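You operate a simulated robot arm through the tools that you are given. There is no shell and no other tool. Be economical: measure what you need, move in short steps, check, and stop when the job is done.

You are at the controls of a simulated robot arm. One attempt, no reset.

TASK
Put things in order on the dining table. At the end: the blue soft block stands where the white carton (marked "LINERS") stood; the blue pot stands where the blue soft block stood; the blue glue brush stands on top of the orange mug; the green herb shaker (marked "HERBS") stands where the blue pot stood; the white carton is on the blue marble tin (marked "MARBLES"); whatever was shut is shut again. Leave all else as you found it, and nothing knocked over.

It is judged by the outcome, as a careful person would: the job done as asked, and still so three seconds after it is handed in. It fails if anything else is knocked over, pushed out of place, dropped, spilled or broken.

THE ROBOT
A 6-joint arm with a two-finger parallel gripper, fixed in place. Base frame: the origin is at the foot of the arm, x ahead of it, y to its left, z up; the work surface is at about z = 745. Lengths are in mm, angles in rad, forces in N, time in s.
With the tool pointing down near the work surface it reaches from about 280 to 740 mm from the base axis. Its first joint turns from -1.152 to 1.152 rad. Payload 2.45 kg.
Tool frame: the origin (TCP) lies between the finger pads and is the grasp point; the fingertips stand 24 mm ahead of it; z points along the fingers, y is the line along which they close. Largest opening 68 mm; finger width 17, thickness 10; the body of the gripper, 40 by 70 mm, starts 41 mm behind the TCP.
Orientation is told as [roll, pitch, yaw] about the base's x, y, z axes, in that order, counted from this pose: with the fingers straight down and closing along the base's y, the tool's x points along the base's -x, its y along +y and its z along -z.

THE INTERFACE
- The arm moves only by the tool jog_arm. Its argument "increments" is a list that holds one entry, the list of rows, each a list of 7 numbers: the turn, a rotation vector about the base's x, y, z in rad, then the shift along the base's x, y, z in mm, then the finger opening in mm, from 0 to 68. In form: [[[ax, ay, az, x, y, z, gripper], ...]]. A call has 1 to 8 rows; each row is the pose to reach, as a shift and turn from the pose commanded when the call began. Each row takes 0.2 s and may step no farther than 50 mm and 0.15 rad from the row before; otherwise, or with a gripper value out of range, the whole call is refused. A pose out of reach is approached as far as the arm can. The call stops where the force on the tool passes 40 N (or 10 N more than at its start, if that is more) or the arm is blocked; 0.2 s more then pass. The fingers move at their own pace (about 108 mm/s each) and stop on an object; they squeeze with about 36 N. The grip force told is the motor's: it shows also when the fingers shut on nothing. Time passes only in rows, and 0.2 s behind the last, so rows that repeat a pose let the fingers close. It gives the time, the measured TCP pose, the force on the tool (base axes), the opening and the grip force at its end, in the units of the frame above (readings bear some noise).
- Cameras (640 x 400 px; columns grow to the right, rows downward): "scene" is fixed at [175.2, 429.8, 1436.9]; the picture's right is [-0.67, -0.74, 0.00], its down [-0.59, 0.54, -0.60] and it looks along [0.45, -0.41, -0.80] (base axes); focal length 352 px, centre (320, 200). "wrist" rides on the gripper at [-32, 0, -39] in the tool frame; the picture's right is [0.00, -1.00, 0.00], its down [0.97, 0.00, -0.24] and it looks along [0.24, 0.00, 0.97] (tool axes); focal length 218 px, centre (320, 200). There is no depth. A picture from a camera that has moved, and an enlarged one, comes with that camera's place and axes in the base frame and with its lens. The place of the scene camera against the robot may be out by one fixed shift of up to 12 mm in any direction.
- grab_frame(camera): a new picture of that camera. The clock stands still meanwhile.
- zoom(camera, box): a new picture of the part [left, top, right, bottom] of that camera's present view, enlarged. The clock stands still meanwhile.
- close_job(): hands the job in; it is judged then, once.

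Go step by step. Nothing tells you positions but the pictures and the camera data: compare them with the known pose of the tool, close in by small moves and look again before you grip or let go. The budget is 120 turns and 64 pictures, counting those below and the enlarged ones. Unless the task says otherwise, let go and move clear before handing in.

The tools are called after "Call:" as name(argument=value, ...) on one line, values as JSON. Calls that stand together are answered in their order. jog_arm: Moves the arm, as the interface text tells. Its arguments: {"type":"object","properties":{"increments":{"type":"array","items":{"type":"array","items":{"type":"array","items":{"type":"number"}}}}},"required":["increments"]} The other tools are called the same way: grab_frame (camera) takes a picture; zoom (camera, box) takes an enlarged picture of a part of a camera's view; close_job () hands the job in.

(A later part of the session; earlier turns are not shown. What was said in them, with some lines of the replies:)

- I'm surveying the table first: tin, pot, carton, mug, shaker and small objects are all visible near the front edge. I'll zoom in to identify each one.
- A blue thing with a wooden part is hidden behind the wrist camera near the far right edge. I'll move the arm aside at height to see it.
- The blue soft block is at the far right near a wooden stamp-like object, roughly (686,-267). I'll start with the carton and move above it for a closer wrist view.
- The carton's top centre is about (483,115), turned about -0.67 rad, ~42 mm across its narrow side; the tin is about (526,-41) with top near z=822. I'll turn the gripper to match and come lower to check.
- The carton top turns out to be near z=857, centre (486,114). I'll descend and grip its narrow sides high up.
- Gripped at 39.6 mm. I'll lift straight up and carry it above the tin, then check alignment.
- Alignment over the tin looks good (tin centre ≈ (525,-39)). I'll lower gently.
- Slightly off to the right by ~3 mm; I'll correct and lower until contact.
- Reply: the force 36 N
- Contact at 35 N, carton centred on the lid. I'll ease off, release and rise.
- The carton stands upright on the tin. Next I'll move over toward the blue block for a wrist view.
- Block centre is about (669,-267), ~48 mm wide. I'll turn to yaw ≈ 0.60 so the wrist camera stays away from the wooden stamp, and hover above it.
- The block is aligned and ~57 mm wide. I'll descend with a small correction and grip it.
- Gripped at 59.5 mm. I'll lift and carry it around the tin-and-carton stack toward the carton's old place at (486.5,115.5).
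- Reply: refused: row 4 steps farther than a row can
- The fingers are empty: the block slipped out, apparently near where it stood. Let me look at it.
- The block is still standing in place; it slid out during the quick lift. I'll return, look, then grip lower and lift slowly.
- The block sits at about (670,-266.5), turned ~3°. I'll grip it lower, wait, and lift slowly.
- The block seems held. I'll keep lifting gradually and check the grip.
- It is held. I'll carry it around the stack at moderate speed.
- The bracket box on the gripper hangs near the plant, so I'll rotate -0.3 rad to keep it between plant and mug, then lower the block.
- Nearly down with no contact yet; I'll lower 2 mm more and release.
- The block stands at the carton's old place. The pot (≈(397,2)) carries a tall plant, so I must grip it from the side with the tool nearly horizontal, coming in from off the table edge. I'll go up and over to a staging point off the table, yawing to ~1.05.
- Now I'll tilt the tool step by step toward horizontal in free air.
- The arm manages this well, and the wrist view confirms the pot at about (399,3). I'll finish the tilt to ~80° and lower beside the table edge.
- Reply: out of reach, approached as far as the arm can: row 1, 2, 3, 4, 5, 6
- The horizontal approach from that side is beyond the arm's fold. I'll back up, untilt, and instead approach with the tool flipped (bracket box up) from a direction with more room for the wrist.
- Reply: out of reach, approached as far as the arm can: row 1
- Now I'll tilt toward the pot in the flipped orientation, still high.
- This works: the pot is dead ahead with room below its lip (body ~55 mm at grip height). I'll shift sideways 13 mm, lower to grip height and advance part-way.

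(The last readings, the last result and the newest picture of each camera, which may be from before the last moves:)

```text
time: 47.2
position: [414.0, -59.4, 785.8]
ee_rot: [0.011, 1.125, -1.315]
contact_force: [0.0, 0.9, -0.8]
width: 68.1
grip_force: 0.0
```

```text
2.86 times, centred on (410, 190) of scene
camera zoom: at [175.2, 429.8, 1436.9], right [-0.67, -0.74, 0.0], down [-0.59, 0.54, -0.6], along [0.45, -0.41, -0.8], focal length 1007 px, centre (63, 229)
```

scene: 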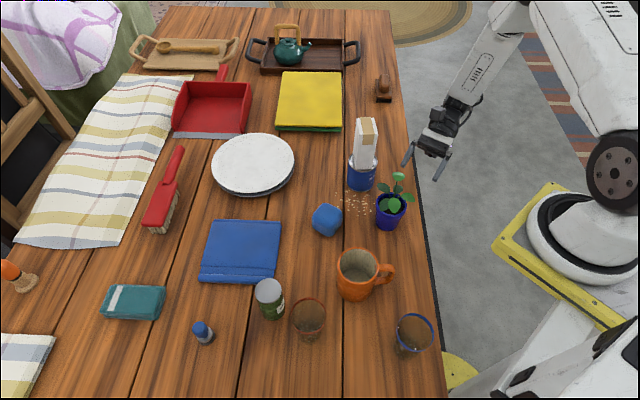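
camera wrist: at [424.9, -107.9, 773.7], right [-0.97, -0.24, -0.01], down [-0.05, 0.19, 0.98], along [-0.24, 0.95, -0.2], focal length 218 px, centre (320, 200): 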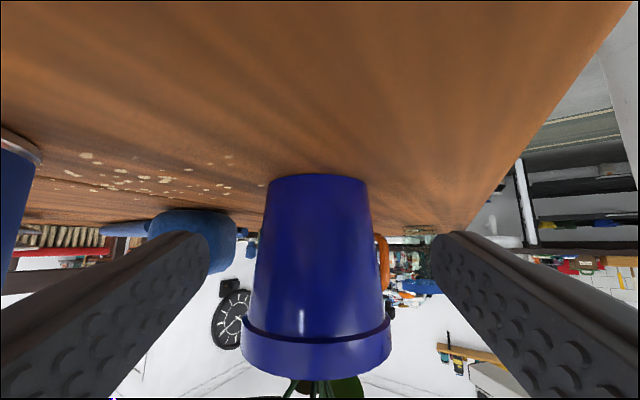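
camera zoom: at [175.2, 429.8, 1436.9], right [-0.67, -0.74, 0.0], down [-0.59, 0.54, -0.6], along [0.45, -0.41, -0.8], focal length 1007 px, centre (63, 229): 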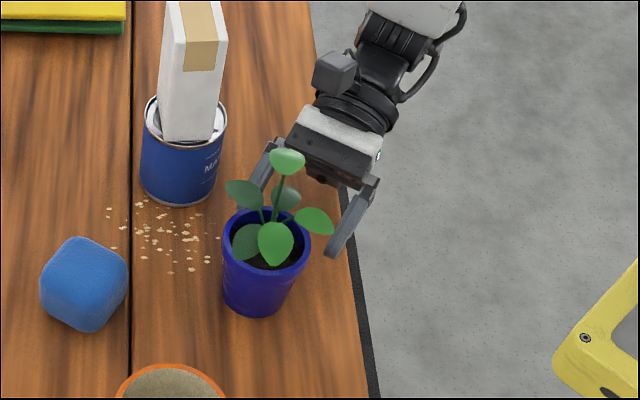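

Well centred. I'll advance another 45 mm and close on the pot's body.

Call:
jog_arm(increments=[[[0, 0, 0, -5.6, 21.3, -1, 68], [0, 0, 0, -9, 34, -1, 68], [0, 0, 0, -11.4, 43.5, -1, 68], [0, 0, 0, -11.4, 43.5, -1, 30], [0, 0, 0, -11.4, 43.5, -1, 30], [0, 0, 0, -11.4, 43.5, -1, 30]]])

Call:
zoom(camera="scene", box=[340, 120, 480, 260])

```text
time: 48.6
position: [403.6, -17.7, 786.6]
ee_rot: [0.013, 1.125, -1.316]
contact_force: [0.7, 0.7, 0.0]
width: 58.3
grip_force: 35.4
```

```text
2.86 times, centred on (410, 190) of scene
camera zoom: at [175.2, 429.8, 1436.9], right [-0.67, -0.74, 0.0], down [-0.59, 0.54, -0.6], along [0.45, -0.41, -0.8], focal length 1007 px, centre (63, 229)
```

zoom: 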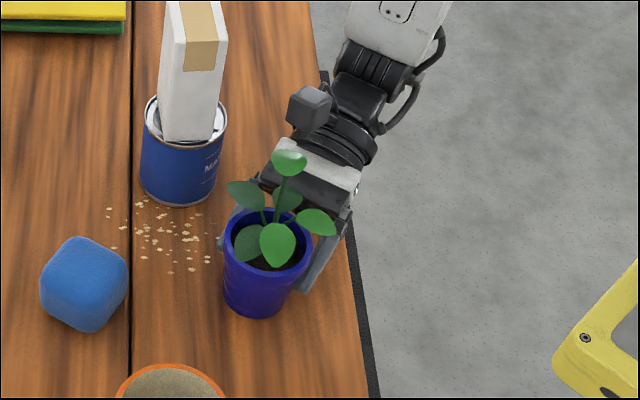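

Gripped at 58.3 mm on the pot body. I'll lift gently and back out over the edge.

Call:
jog_arm(increments=[[[0, 0, 0, 0, 0, 2, 30], [0, 0, 0, 0, 0, 6, 30], [0, 0, 0, 0, 0, 14, 30], [0, 0, 0, 0, 0, 26, 30], [0, 0, 0, 0, 0, 42, 30], [0, 0, 0, 0, 0, 60, 30], [0, 0, 0, 0, 0, 78, 30], [0, 0, 0, 0, 0, 92, 30]]])

Call:
zoom(camera="scene", box=[340, 80, 500, 260])

```text
time: 50.4
position: [402.6, -16.9, 876.5]
ee_rot: [0.01, 1.128, -1.317]
contact_force: [-0.5, 0.0, -1.2]
width: 58.1
grip_force: 36.1
```

```text
2.22 times, centred on (420, 170) of scene
camera zoom: at [175.2, 429.8, 1436.9], right [-0.67, -0.74, 0.0], down [-0.59, 0.54, -0.6], along [0.45, -0.41, -0.8], focal length 783 px, centre (98, 267)
```

zoom: 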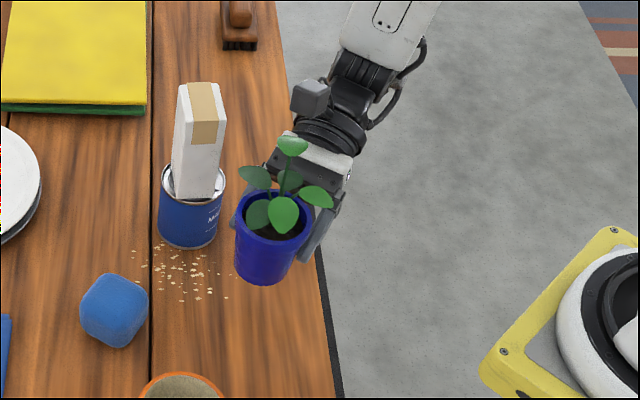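

Held upright. I'll carry it out along the table edge while turning the heading toward the block's old place.

Call:
jog_arm(increments=[[[0, 0, 0, 8, -25, 0, 30], [0, 0, -0.1, 16, -58, 0, 30], [0, 0, -0.22, 26, -94, 0, 30], [0, 0, -0.35, 40, -130, 0, 30], [0, 0, -0.48, 62, -165, 0, 30], [0, 0, -0.61, 88, -197, 0, 30], [0, 0, -0.74, 114, -226, 0, 30], [0, 0, -0.87, 140, -252, 0, 30]]])

Call:
jog_arm(increments=[[[0, 0, -0.08, 28, -2, 0, 30], [0, 0, -0.17, 58, -4, 0, 30], [0, 0, -0.17, 88, -6, 0, 30], [0, 0, -0.17, 112, -7, 0, 30], [0, 0, -0.17, 116, -7, 0, 30]]])

Call:
grab_frame(camera="wrist")

Call:
zoom(camera="scene", box=[310, 20, 470, 180])

```text
time: 52.2
position: [544.8, -269.8, 877.2]
ee_rot: [0.008, 1.126, -2.19]
contact_force: [-0.3, 0.2, -1.8]
width: 58.5
grip_force: 36.4
```

```text
time: 53.4
position: [660.1, -275.8, 876.9]
ee_rot: [0.01, 1.125, -2.358]
contact_force: [0.2, 0.8, -2.3]
width: 58.3
grip_force: 35.8
```

```text
20 pictures are left
camera wrist: at [623.6, -311.4, 864.6], right [-0.7, 0.71, 0.0], down [0.14, 0.14, 0.98], along [0.7, 0.68, -0.2], focal length 218 px, centre (320, 200)
```

wrist: 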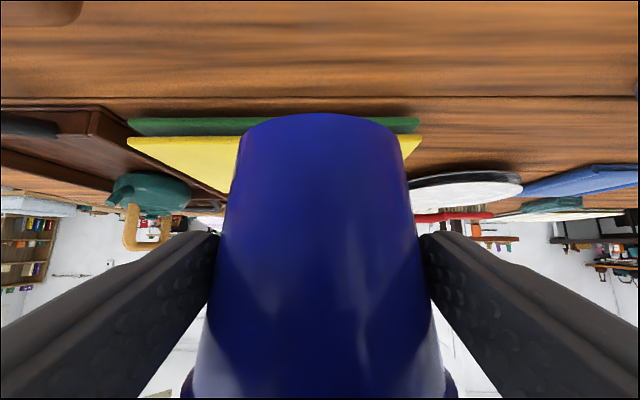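

```text
2.50 times, centred on (390, 100) of scene
camera zoom: at [175.2, 429.8, 1436.9], right [-0.67, -0.74, 0.0], down [-0.59, 0.54, -0.6], along [0.45, -0.41, -0.8], focal length 881 px, centre (145, 450)
```

zoom: 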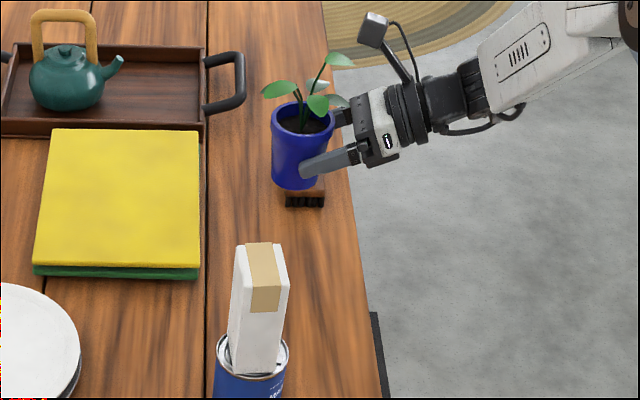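

The pot's centre should be right over the block's old spot (≈(670,-265)). I'll lower it gently.

Call:
jog_arm(increments=[[[0, 0, 0, 0, 0, -18, 30], [0, 0, 0, 0, 0, -38, 30], [0, 0, 0, 0, 0, -58, 30], [0, 0, 0, 0, 0, -74, 30], [0, 0, 0, 0, 0, -84, 30], [0, 0, 0, 0, 0, -88, 30], [0, 0, 0, 0, 0, -90, 30]]])

Call:
zoom(camera="scene", box=[320, 40, 440, 160])

```text
time: 55.0
position: [658.7, -276.0, 785.7]
ee_rot: [0.011, 1.127, -2.357]
contact_force: [1.0, -0.3, -1.1]
width: 58.4
grip_force: 36.3
```

```text
3.33 times, centred on (380, 100) of scene
camera zoom: at [175.2, 429.8, 1436.9], right [-0.67, -0.74, 0.0], down [-0.59, 0.54, -0.6], along [0.45, -0.41, -0.8], focal length 1175 px, centre (120, 533)
```

zoom: 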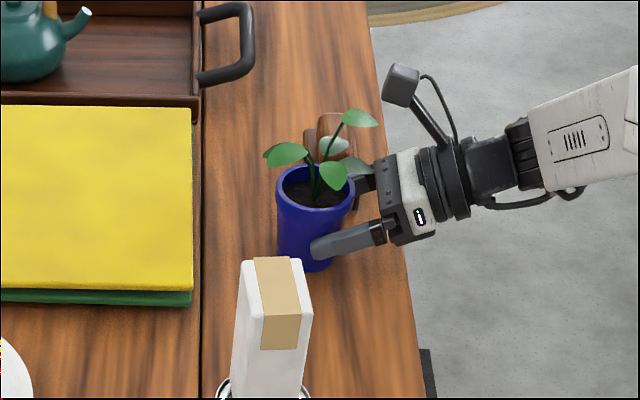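

Call:
jog_arm(increments=[[[0, 0, 0, 0, 0, -1, 30], [0, 0, 0, 0, 0, -2, 30], [0, 0, 0, 0, 0, -2, 30]]])

```text
time: 55.8
position: [659.8, -276.2, 786.4]
ee_rot: [0.017, 1.127, -2.352]
contact_force: [-3.6, -1.2, 6.5]
width: 58.4
grip_force: 36.1
```

Contact made. I'll open and back straight out.

Call:
jog_arm(increments=[[[0, 0, 0, 0, 0, 1, 30], [0, 0, 0, 0, 0, 1, 68], [0, 0, 0, 0, 0, 1, 68], [0, 0, 0, -9, -9, 1, 68], [0, 0, 0, -30, -30, 1, 68], [0, 0, 0, -60, -60, 1, 68], [0, 0, 0, -90, -90, 10, 68], [0, 0, 0, -90, -90, 55, 68]]])

Call:
zoom(camera="scene", box=[310, 20, 470, 180])

```text
time: 57.6
position: [567.4, -364.9, 838.1]
ee_rot: [0.008, 1.127, -2.358]
contact_force: [0.3, 0.1, -0.3]
width: 68.2
grip_force: 0.1
```

```text
2.50 times, centred on (390, 100) of scene
camera zoom: at [175.2, 429.8, 1436.9], right [-0.67, -0.74, 0.0], down [-0.59, 0.54, -0.6], along [0.45, -0.41, -0.8], focal length 881 px, centre (145, 450)
```

zoom: 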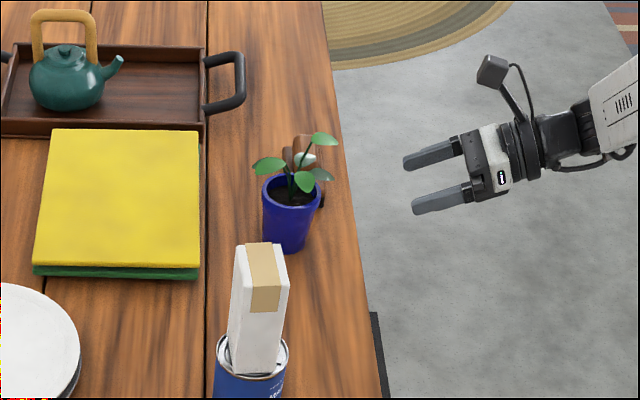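

The pot stands in place. I'll untilt while rising and moving inward, then yaw back and travel toward the shaker at about (414,333).

Call:
jog_arm(increments=[[[-0.0995, 0.0998, 0, -10, 10, 25, 68], [-0.199, 0.1996, 0, -20, 20, 50, 68], [-0.2985, 0.2994, 0, -35, 35, 75, 68], [-0.398, 0.399, 0, -50, 50, 100, 68], [-0.4975, 0.499, 0, -65, 65, 125, 68], [-0.597, 0.599, 0, -80, 80, 150, 68], [-0.6965, 0.699, 0, -95, 95, 175, 68], [-0.796, 0.798, 0, -110, 110, 200, 68]]])

Call:
jog_arm(increments=[[[0, 0, 0.145, -5, 30, 0, 68], [0, 0, 0.29, -10, 65, 0, 68], [0, 0, 0.435, -15, 105, 0, 68], [0, 0, 0.58, -20, 150, 0, 68], [0, 0, 0.725, -25, 195, 0, 68], [0, 0, 0.87, -30, 240, 0, 68], [0, 0, 1.015, -35, 285, 0, 68], [0, 0, 1.16, -40, 330, 0, 68]]])

Call:
jog_arm(increments=[[[0, 0, 0.148, 0, 40, 0, 68], [0, 0, 0.296, 0, 80, 0, 68], [0, 0, 0.444, 0, 120, 0, 68], [0, 0, 0.592, 0, 160, 0, 68], [0, 0, 0.74, 0, 200, 0, 68], [0, 0, 0.888, 0, 230, 0, 68], [0, 0, 1.036, 0, 250, -20, 68], [0, 0, 1.184, 0, 250, -60, 68]]])

Call:
grab_frame(camera="wrist")

```text
time: 59.4
position: [457.3, -254.1, 1040.3]
ee_rot: [0.01, -0.001, -2.357]
contact_force: [0.0, 0.7, -0.6]
width: 68.2
grip_force: 0.1
```

```text
time: 61.2
position: [422.4, 73.9, 1038.6]
ee_rot: [0.01, 0.0, -1.195]
contact_force: [0.0, -0.3, 0.1]
width: 68.1
grip_force: 0.1
```

```text
time: 63.0
position: [420.6, 324.2, 977.0]
ee_rot: [0.011, 0.0, -0.01]
contact_force: [0.1, -0.1, -0.6]
width: 68.2
grip_force: 0.1
```

```text
16 pictures are left
camera wrist: at [451.6, 323.1, 1016.2], right [-0.01, -1.0, -0.01], down [-0.97, 0.01, 0.24], along [-0.24, 0.01, -0.97], focal length 218 px, centre (320, 200)
```

wrist: 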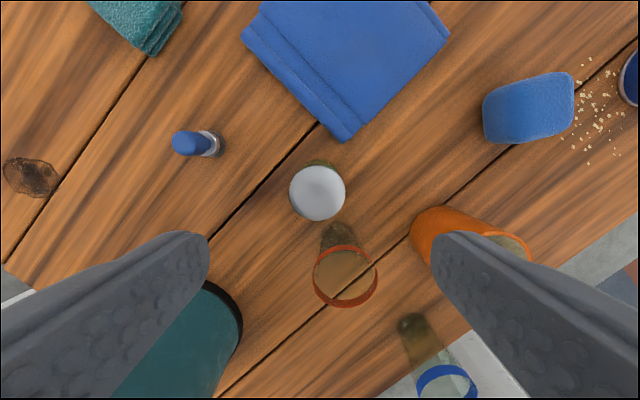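

The shaker's lid centre is at about (414.5,327.5), top near z=838, ~47 mm wide. I'll descend and grip it.

Call:
jog_arm(increments=[[[-0.011, 0, 0.01, -6, 3.3, -45, 68], [-0.011, 0, 0.01, -6, 3.3, -90, 68], [-0.011, 0, 0.01, -6, 3.3, -130, 68], [-0.011, 0, 0.01, -6, 3.3, -169, 68], [-0.011, 0, 0.01, -6, 3.3, -169, 30], [-0.011, 0, 0.01, -6, 3.3, -169, 30], [-0.011, 0, 0.01, -6, 3.3, -169, 30]]])

Call:
jog_arm(increments=[[[0, 0, 0, 0, 0, 3, 30], [0, 0, 0, 0, 0, 10, 30], [0, 0, 0, 0, 0, 25, 30], [0, 0, 0, 0, 0, 45, 30], [0, 0, 0, 0, 0, 70, 30], [0, 0, 0, 0, 0, 95, 30], [0, 0, 0, 0, 0, 120, 30]]])

Call:
zoom(camera="scene", box=[180, 200, 460, 400])

```text
time: 64.6
position: [412.8, 325.6, 810.0]
ee_rot: [-0.003, 0.001, -0.003]
contact_force: [0.1, -0.9, -0.4]
width: 46.5
grip_force: 35.7
```

```text
time: 66.2
position: [413.4, 328.2, 931.8]
ee_rot: [0.001, 0.0, -0.004]
contact_force: [-0.3, -0.4, -1.7]
width: 46.6
grip_force: 35.7
```

```text
2.00 times, centred on (320, 300) of scene
camera zoom: at [175.2, 429.8, 1436.9], right [-0.67, -0.74, 0.0], down [-0.59, 0.54, -0.6], along [0.45, -0.41, -0.8], focal length 705 px, centre (320, 0)
```

zoom: 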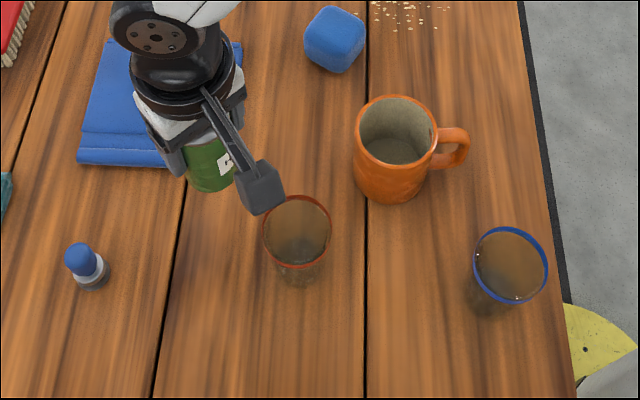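

Gripped and lifted cleanly. I'll carry it to the pot's old place at about (398.5,-1).

Call:
jog_arm(increments=[[[0, 0, 0, -1, -20, 5, 30], [0, 0, 0, -3, -60, 5, 30], [0, 0, 0, -5, -105, 5, 30], [0, 0, 0, -7, -150, 5, 30], [0, 0, 0, -9, -195, 5, 30], [0, 0, 0, -11, -240, 5, 30], [0, 0, 0, -13, -285, 5, 30], [0, 0, 0, -15.5, -328.5, 5, 30]]])

Call:
jog_arm(increments=[[[0, 0, 0, 0, 0, -25, 30], [0, 0, 0, 0, 0, -55, 30], [0, 0, 0, 0, 0, -85, 30], [0, 0, 0, 0, 0, -108, 30], [0, 0, 0, 0, 0, -118, 30], [0, 0, 0, 0, 0, -121, 30], [0, 0, 0, 0, 0, -123, 30]]])

Call:
zoom(camera="scene", box=[300, 120, 460, 300])

```text
time: 68.0
position: [396.9, -2.7, 937.8]
ee_rot: [0.0, 0.0, -0.002]
contact_force: [-0.1, -0.2, -1.7]
width: 46.7
grip_force: 36.4
```

```text
time: 69.6
position: [398.2, -2.7, 813.0]
ee_rot: [-0.001, 0.001, -0.001]
contact_force: [-0.2, 0.0, -1.2]
width: 46.4
grip_force: 36.1
```

```text
2.22 times, centred on (380, 210) of scene
camera zoom: at [175.2, 429.8, 1436.9], right [-0.67, -0.74, 0.0], down [-0.59, 0.54, -0.6], along [0.45, -0.41, -0.8], focal length 783 px, centre (187, 178)
```

zoom: 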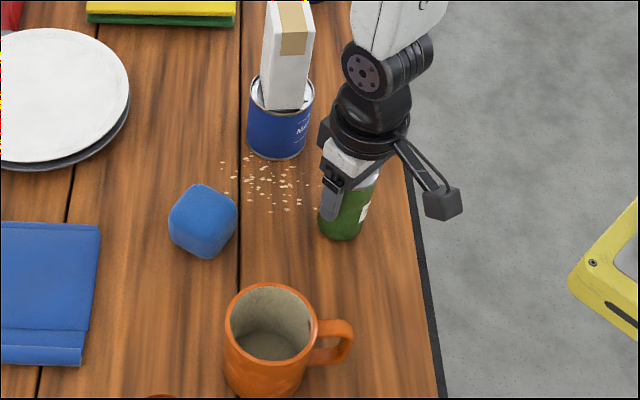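

Position matches the pot's old base. I'll lower the last 2–3 mm until contact.

Call:
jog_arm(increments=[[[0, 0, 0, 0, 0, -1, 30], [0, 0, 0, 0, 0, -2, 30], [0, 0, 0, 0, 0, -3, 30], [0, 0, 0, 0, 0, -3, 30]]])

```text
time: 70.6
position: [397.0, -2.7, 811.1]
ee_rot: [-0.001, -0.003, -0.003]
contact_force: [-2.3, 0.7, 25.1]
width: 46.6
grip_force: 35.7
```

Contact with 25 N; I'll ease off, release and rise, then head over the mug for a look from above.

Call:
jog_arm(increments=[[[0, 0, 0, 0, 0, 1.5, 30], [0, 0, 0, 0, 0, 1.5, 66], [0, 0, 0, 0, 0, 1.5, 66], [0, 0, 0, 0, 0, 15, 66], [0, 0, 0, 0, 0, 50, 66], [0, 0, 0, 0, 0, 95, 66], [0, 0, 0, 0, 0, 140, 66], [0, 0, 0, 0, 0, 180, 66]]])

Call:
jog_arm(increments=[[[0, 0, 0, -5, 40, 0, 68], [0, 0, 0, -10, 85, 0, 68], [0, 0, 0, -20, 130, 0, 68], [0, 0, 0, -40, 170, 0, 68], [0, 0, 0, -40, 170, 0, 68]]])

Call:
grab_frame(camera="wrist")

Call:
grab_frame(camera="scene")

```text
time: 72.4
position: [397.8, -2.0, 991.1]
ee_rot: [0.001, 0.002, -0.003]
contact_force: [0.1, -0.6, -0.1]
width: 66.0
grip_force: 0.0
```

```text
time: 73.6
position: [354.3, 166.9, 989.3]
ee_rot: [-0.002, 0.0, -0.003]
contact_force: [1.1, -0.3, 0.2]
width: 68.0
grip_force: 0.0
```

```text
13 pictures are left
camera wrist: at [386.4, 165.5, 1027.4], right [0.0, -1.0, 0.0], down [-0.97, 0.0, 0.24], along [-0.24, 0.0, -0.97], focal length 218 px, centre (320, 200)
```

wrist: 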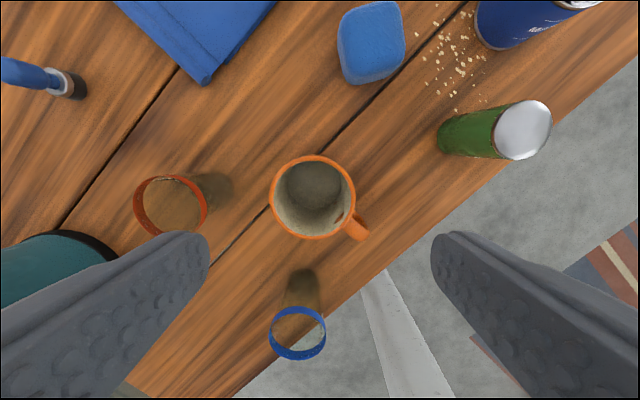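

```text
12 pictures are left
```

scene: 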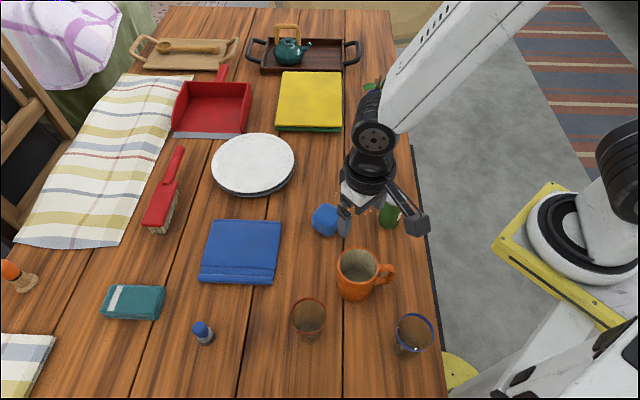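

The mug's rim centre is at (342,172), z≈838, with a floor around z≈794, so the brush can stand in it and stick out. Now to the brush near (453,458).

Call:
jog_arm(increments=[[[0, 0, 0, 13, 41, 0, 68], [0, 0, 0, 26, 82, 0, 68], [0, 0, 0, 39, 123, 0, 68], [0, 0, 0, 52, 164, 0, 68], [0, 0, 0, 65, 205, 0, 68], [0, 0, 0, 80, 248, 0, 68], [0, 0, 0, 93, 288, -15, 68], [0, 0, 0, 93, 288, -60, 68]]])

Call:
grab_frame(camera="wrist")

```text
time: 75.4
position: [451.9, 456.3, 928.9]
ee_rot: [0.001, 0.0, -0.005]
contact_force: [0.0, 0.6, 0.1]
width: 68.1
grip_force: 0.1
```

```text
11 pictures are left
camera wrist: at [483.2, 455.1, 966.9], right [0.0, -1.0, 0.0], down [-0.97, 0.0, 0.24], along [-0.24, 0.0, -0.97], focal length 218 px, centre (320, 200)
```

wrist: 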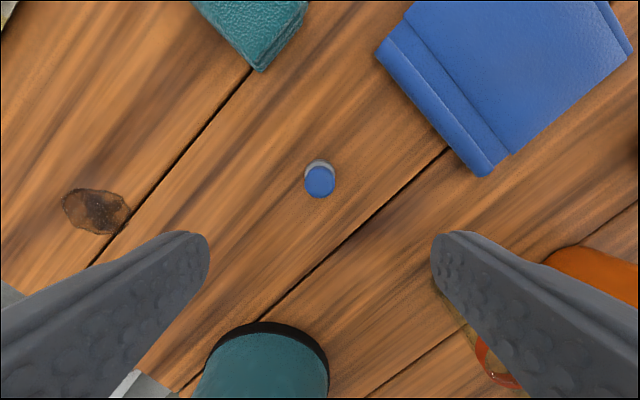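

The brush stands at about (455.5,455), handle ~23 mm, top near z=804. I'll descend and grip the handle.

Call:
jog_arm(increments=[[[0, 0, 0, 4, -1, -45, 68], [0, 0, 0, 4, -1, -90, 68], [0, 0, 0, 4, -1, -120, 68], [0, 0, 0, 4, -1, -138, 68], [0, 0, 0, 4, -1, -138, 5], [0, 0, 0, 4, -1, -138, 5], [0, 0, 0, 4, -1, -138, 5], [0, 0, 0, 4, -1, -138, 5]]])

Call:
jog_arm(increments=[[[0, 0, 0, 0, 0, 3, 5], [0, 0, 0, 0, 0, 10, 5], [0, 0, 0, 0, 0, 28, 5], [0, 0, 0, 0, 0, 50, 5], [0, 0, 0, 0, 0, 75, 5], [0, 0, 0, 0, 0, 100, 5], [0, 0, 0, 0, 0, 125, 5]]])

Call:
zoom(camera="scene", box=[120, 220, 300, 380])

```text
time: 77.2
position: [455.4, 455.3, 791.3]
ee_rot: [0.0, -0.001, -0.004]
contact_force: [-0.4, -1.0, 0.7]
width: 22.4
grip_force: 36.1
```

```text
time: 78.8
position: [455.5, 454.4, 916.0]
ee_rot: [-0.003, -0.001, -0.004]
contact_force: [-0.1, 1.0, 0.3]
width: 22.1
grip_force: 35.8
```

```text
2.50 times, centred on (210, 300) of scene
camera zoom: at [175.2, 429.8, 1436.9], right [-0.67, -0.74, 0.0], down [-0.59, 0.54, -0.6], along [0.45, -0.41, -0.8], focal length 881 px, centre (595, -50)
```

zoom: 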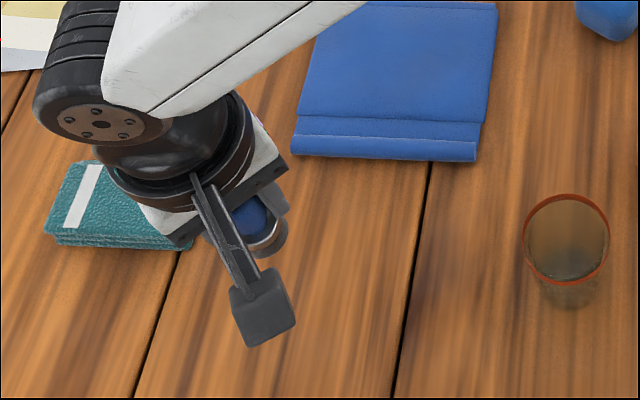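

Held at 22 mm. I'll carry it above the mug centre and check before lowering.

Call:
jog_arm(increments=[[[0, 0, 0, -10, -25, 5, 5], [0, 0, 0, -27, -67, 5, 5], [0, 0, 0, -44, -110, 5, 5], [0, 0, 0, -61, -153, 5, 5], [0, 0, 0, -78, -196, 5, 5], [0, 0, 0, -95, -239, 5, 5], [0, 0, 0, -110, -275, 5, 5], [0, 0, 0, -113.5, -283, 5, 5]]])

Call:
grab_frame(camera="wrist")

Call:
zoom(camera="scene", box=[290, 180, 430, 340])

```text
time: 80.6
position: [341.3, 172.0, 922.2]
ee_rot: [0.0, -0.001, -0.002]
contact_force: [0.3, -0.2, -0.3]
width: 22.6
grip_force: 36.6
```

```text
9 pictures are left
camera wrist: at [372.0, 171.1, 961.5], right [0.0, -1.0, 0.0], down [-0.97, 0.0, 0.24], along [-0.24, 0.0, -0.97], focal length 218 px, centre (320, 200)
```

wrist: 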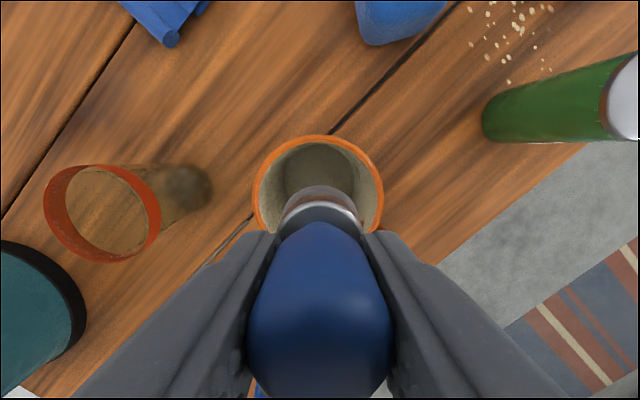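

```text
2.50 times, centred on (360, 260) of scene
camera zoom: at [175.2, 429.8, 1436.9], right [-0.67, -0.74, 0.0], down [-0.59, 0.54, -0.6], along [0.45, -0.41, -0.8], focal length 881 px, centre (220, 50)
```

zoom: 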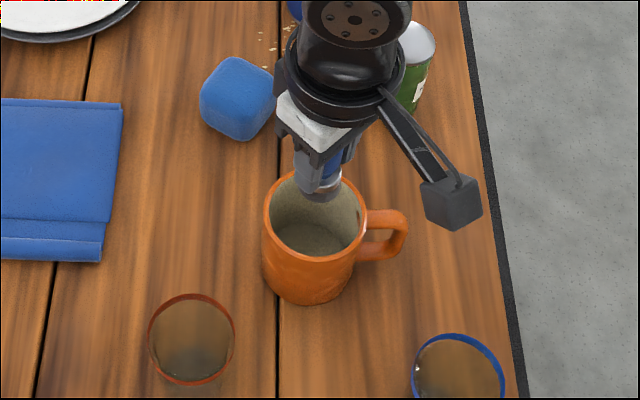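

Centred over the mug. I'll lower slowly into it until it touches the floor.

Call:
jog_arm(increments=[[[0, 0, 0, 0.5, 0, -25, 5], [0, 0, 0, 0.5, 0, -48, 5], [0, 0, 0, 0.5, 0, -64, 5], [0, 0, 0, 0.5, 0, -70, 5], [0, 0, 0, 0.5, 0, -74, 5], [0, 0, 0, 0.5, 0, -77, 5], [0, 0, 0, 0.5, 0, -80, 5], [0, 0, 0, 0.5, 0, -82, 5]]])

Call:
zoom(camera="scene", box=[310, 200, 410, 310])

```text
time: 81.2
position: [340.3, 172.4, 881.8]
ee_rot: [0.0, 0.001, -0.004]
contact_force: [-4.2, -4.9, 28.0]
width: 22.7
grip_force: 35.6
stopped in row 2: the force on the tool passed its limit (the readings are from after the stop); the commanded pose is now the measured one
```

```text
3.64 times, centred on (360, 255) of scene
camera zoom: at [174.8, 429.5, 1437.0], right [-0.67, -0.74, 0.0], down [-0.59, 0.54, -0.6], along [0.45, -0.41, -0.8], focal length 1281 px, centre (174, 0)
```

zoom: 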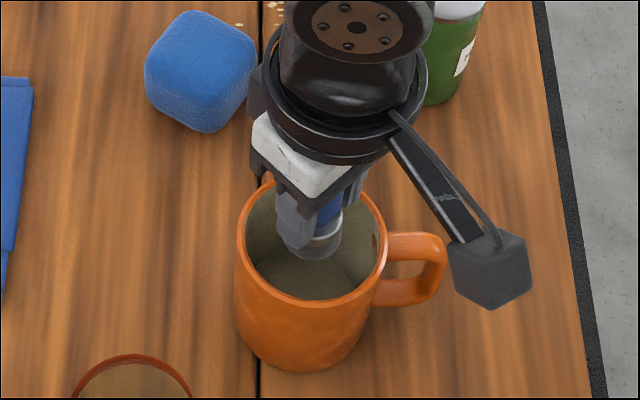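

Contact came at rim level (brush bottom z≈836), so the mug evidently carries things at its rim plane; the brush can stand there. I'll ease the force to light contact before releasing.

Call:
jog_arm(increments=[[[0, 0, 0, 1, -0.5, 1, 5], [0, 0, 0, 1, -0.5, 0.5, 5], [0, 0, 0, 1, -0.5, 0.5, 5]]])

Call:
grab_frame(camera="wrist")

```text
time: 81.9
position: [341.4, 173.0, 883.4]
ee_rot: [-0.002, -0.001, -0.001]
contact_force: [-4.0, -1.5, 14.0]
width: 22.5
grip_force: 36.2
stopped in row 3: the force on the tool passed its limit (the readings are from after the stop); the commanded pose is now the measured one
```

```text
6 pictures are left
camera wrist: at [372.2, 171.4, 921.1], right [0.0, -1.0, 0.0], down [-0.97, 0.0, 0.24], along [-0.24, 0.0, -0.97], focal length 218 px, centre (320, 200)
```

wrist: 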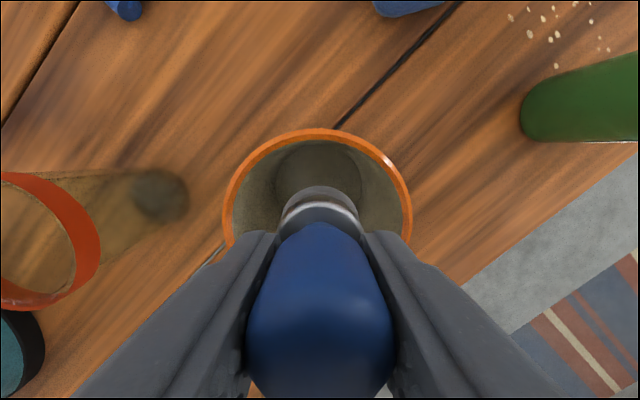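

The brush is centred in contact. I'll release with a modest opening and rise straight up slowly.

Call:
jog_arm(increments=[[[0, 0, 0, 0, 0, 0.5, 5], [0, 0, 0, 0, 0, 0.5, 26], [0, 0, 0, 0, 0, 0.5, 40], [0, 0, 0, 0, 0, 0.5, 40], [0, 0, 0, 0, 0, 8, 40], [0, 0, 0, 0, 0, 25, 40], [0, 0, 0, 0, 0, 55, 40], [0, 0, 0, 0, 0, 100, 40]]])

Call:
zoom(camera="scene", box=[310, 200, 410, 310])

```text
time: 83.7
position: [339.9, 175.9, 983.2]
ee_rot: [-0.002, -0.001, -0.004]
contact_force: [-0.1, 0.5, -0.4]
width: 40.0
grip_force: 0.1
```

```text
3.64 times, centred on (360, 255) of scene
camera zoom: at [175.2, 429.8, 1436.9], right [-0.67, -0.74, 0.0], down [-0.59, 0.54, -0.6], along [0.45, -0.41, -0.8], focal length 1281 px, centre (174, 0)
```

zoom: 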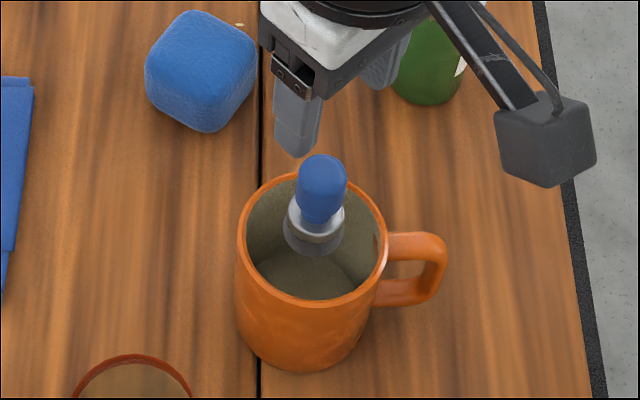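

The brush stands upright on the mug. I'll move the arm clear and check the whole scene.

Call:
jog_arm(increments=[[[0, 0, 0, 0, 0, 40, 40], [0, 0, 0, 0, 0, 80, 40], [0, 0, 0, 10, -45, 100, 40], [0, 0, 0, 20, -90, 100, 40], [0, 0, 0, 30, -135, 100, 40], [0, 0, 0, 40, -180, 100, 40], [0, 0, 0, 50, -225, 100, 40], [0, 0, 0, 50, -270, 100, 40]]])

Call:
grab_frame(camera="scene")

Call:
zoom(camera="scene", box=[290, 60, 440, 310])

```text
refused: row 3 steps farther than a row can; nothing moved
```

```text
4 pictures are left
```

scene: 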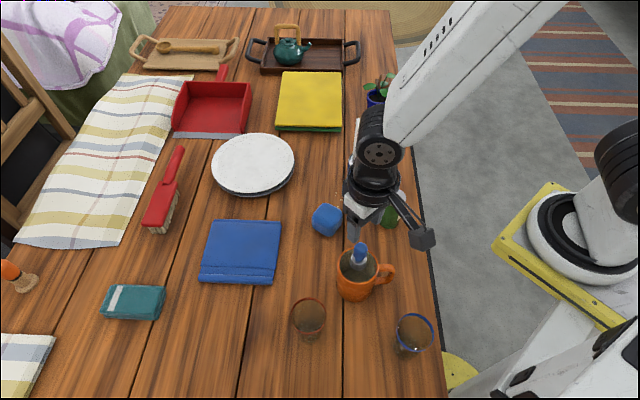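

```text
1.60 times, centred on (365, 185) of scene
camera zoom: at [175.2, 429.8, 1436.9], right [-0.67, -0.74, 0.0], down [-0.59, 0.54, -0.6], along [0.45, -0.41, -0.8], focal length 564 px, centre (248, 224)
```

zoom: 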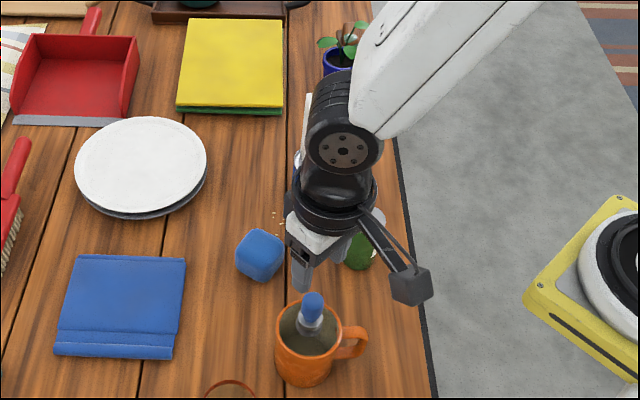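

A row was a bit too long, so nothing moved; I'll retract with smaller steps, up and out over the floor side, then look.

Call:
jog_arm(increments=[[[0, 0, 0, 0, 0, 40, 40], [0, 0, 0, 0, 0, 80, 40], [0, 0, 0, 3, -35, 100, 40], [0, 0, 0, 6, -75, 100, 40], [0, 0, 0, 9, -118, 100, 40], [0, 0, 0, 12, -162, 100, 40], [0, 0, 0, 15, -206, 100, 40], [0, 0, 0, 18, -250, 100, 40]]])

Call:
grab_frame(camera="scene")

Call:
zoom(camera="scene", box=[290, 70, 440, 310])

```text
time: 85.5
position: [358.9, -75.7, 1082.6]
ee_rot: [0.001, -0.001, -0.002]
contact_force: [0.6, -0.7, 0.1]
width: 40.0
grip_force: 0.0
```

```text
2 pictures are left
```

scene: 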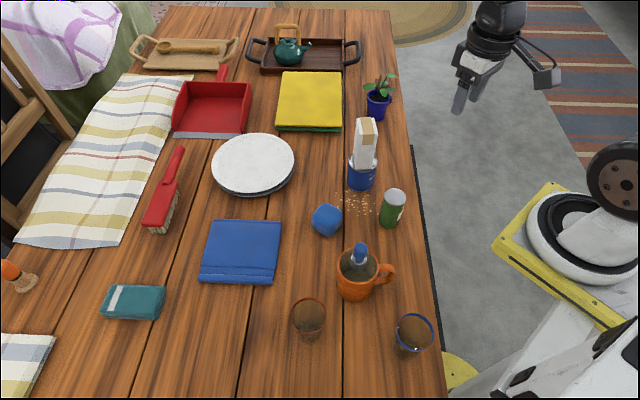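

```text
1.67 times, centred on (365, 190) of scene
camera zoom: at [175.2, 429.8, 1436.9], right [-0.67, -0.74, 0.0], down [-0.59, 0.54, -0.6], along [0.45, -0.41, -0.8], focal length 587 px, centre (245, 217)
```

zoom: 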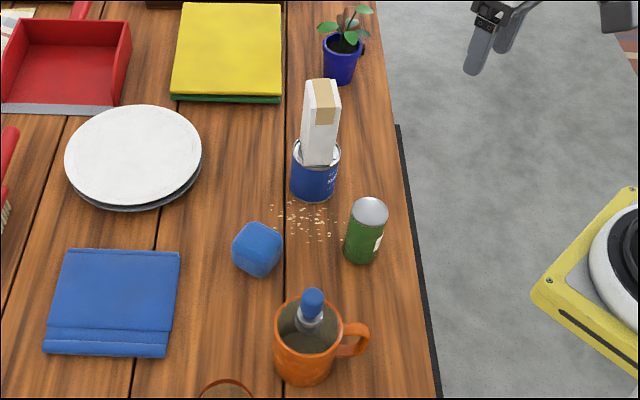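

Everything asked for is in place and upright, the rest is as I found it, and the arm is clear. I'm handing it in.

Call:
close_job()

```text
The job is handed in.
```

The job is handed in, and the last picture showed all five objects upright in their places with nothing else moved.

- **Blue soft block:** it stands where the carton stood. It slipped from the gripper on the first lift but stayed upright near its spot, and the second try held.
- **Blue pot:** it stands where the block stood.
- **Green herb shaker:** it stands where the pot stood.
- **White carton:** it stands on the marble tin, which I never opened.
- **Blue glue brush:** it stands on the orange mug, level with the rim. The mug looks open, but the brush met firm contact at rim height, so I set it down there.
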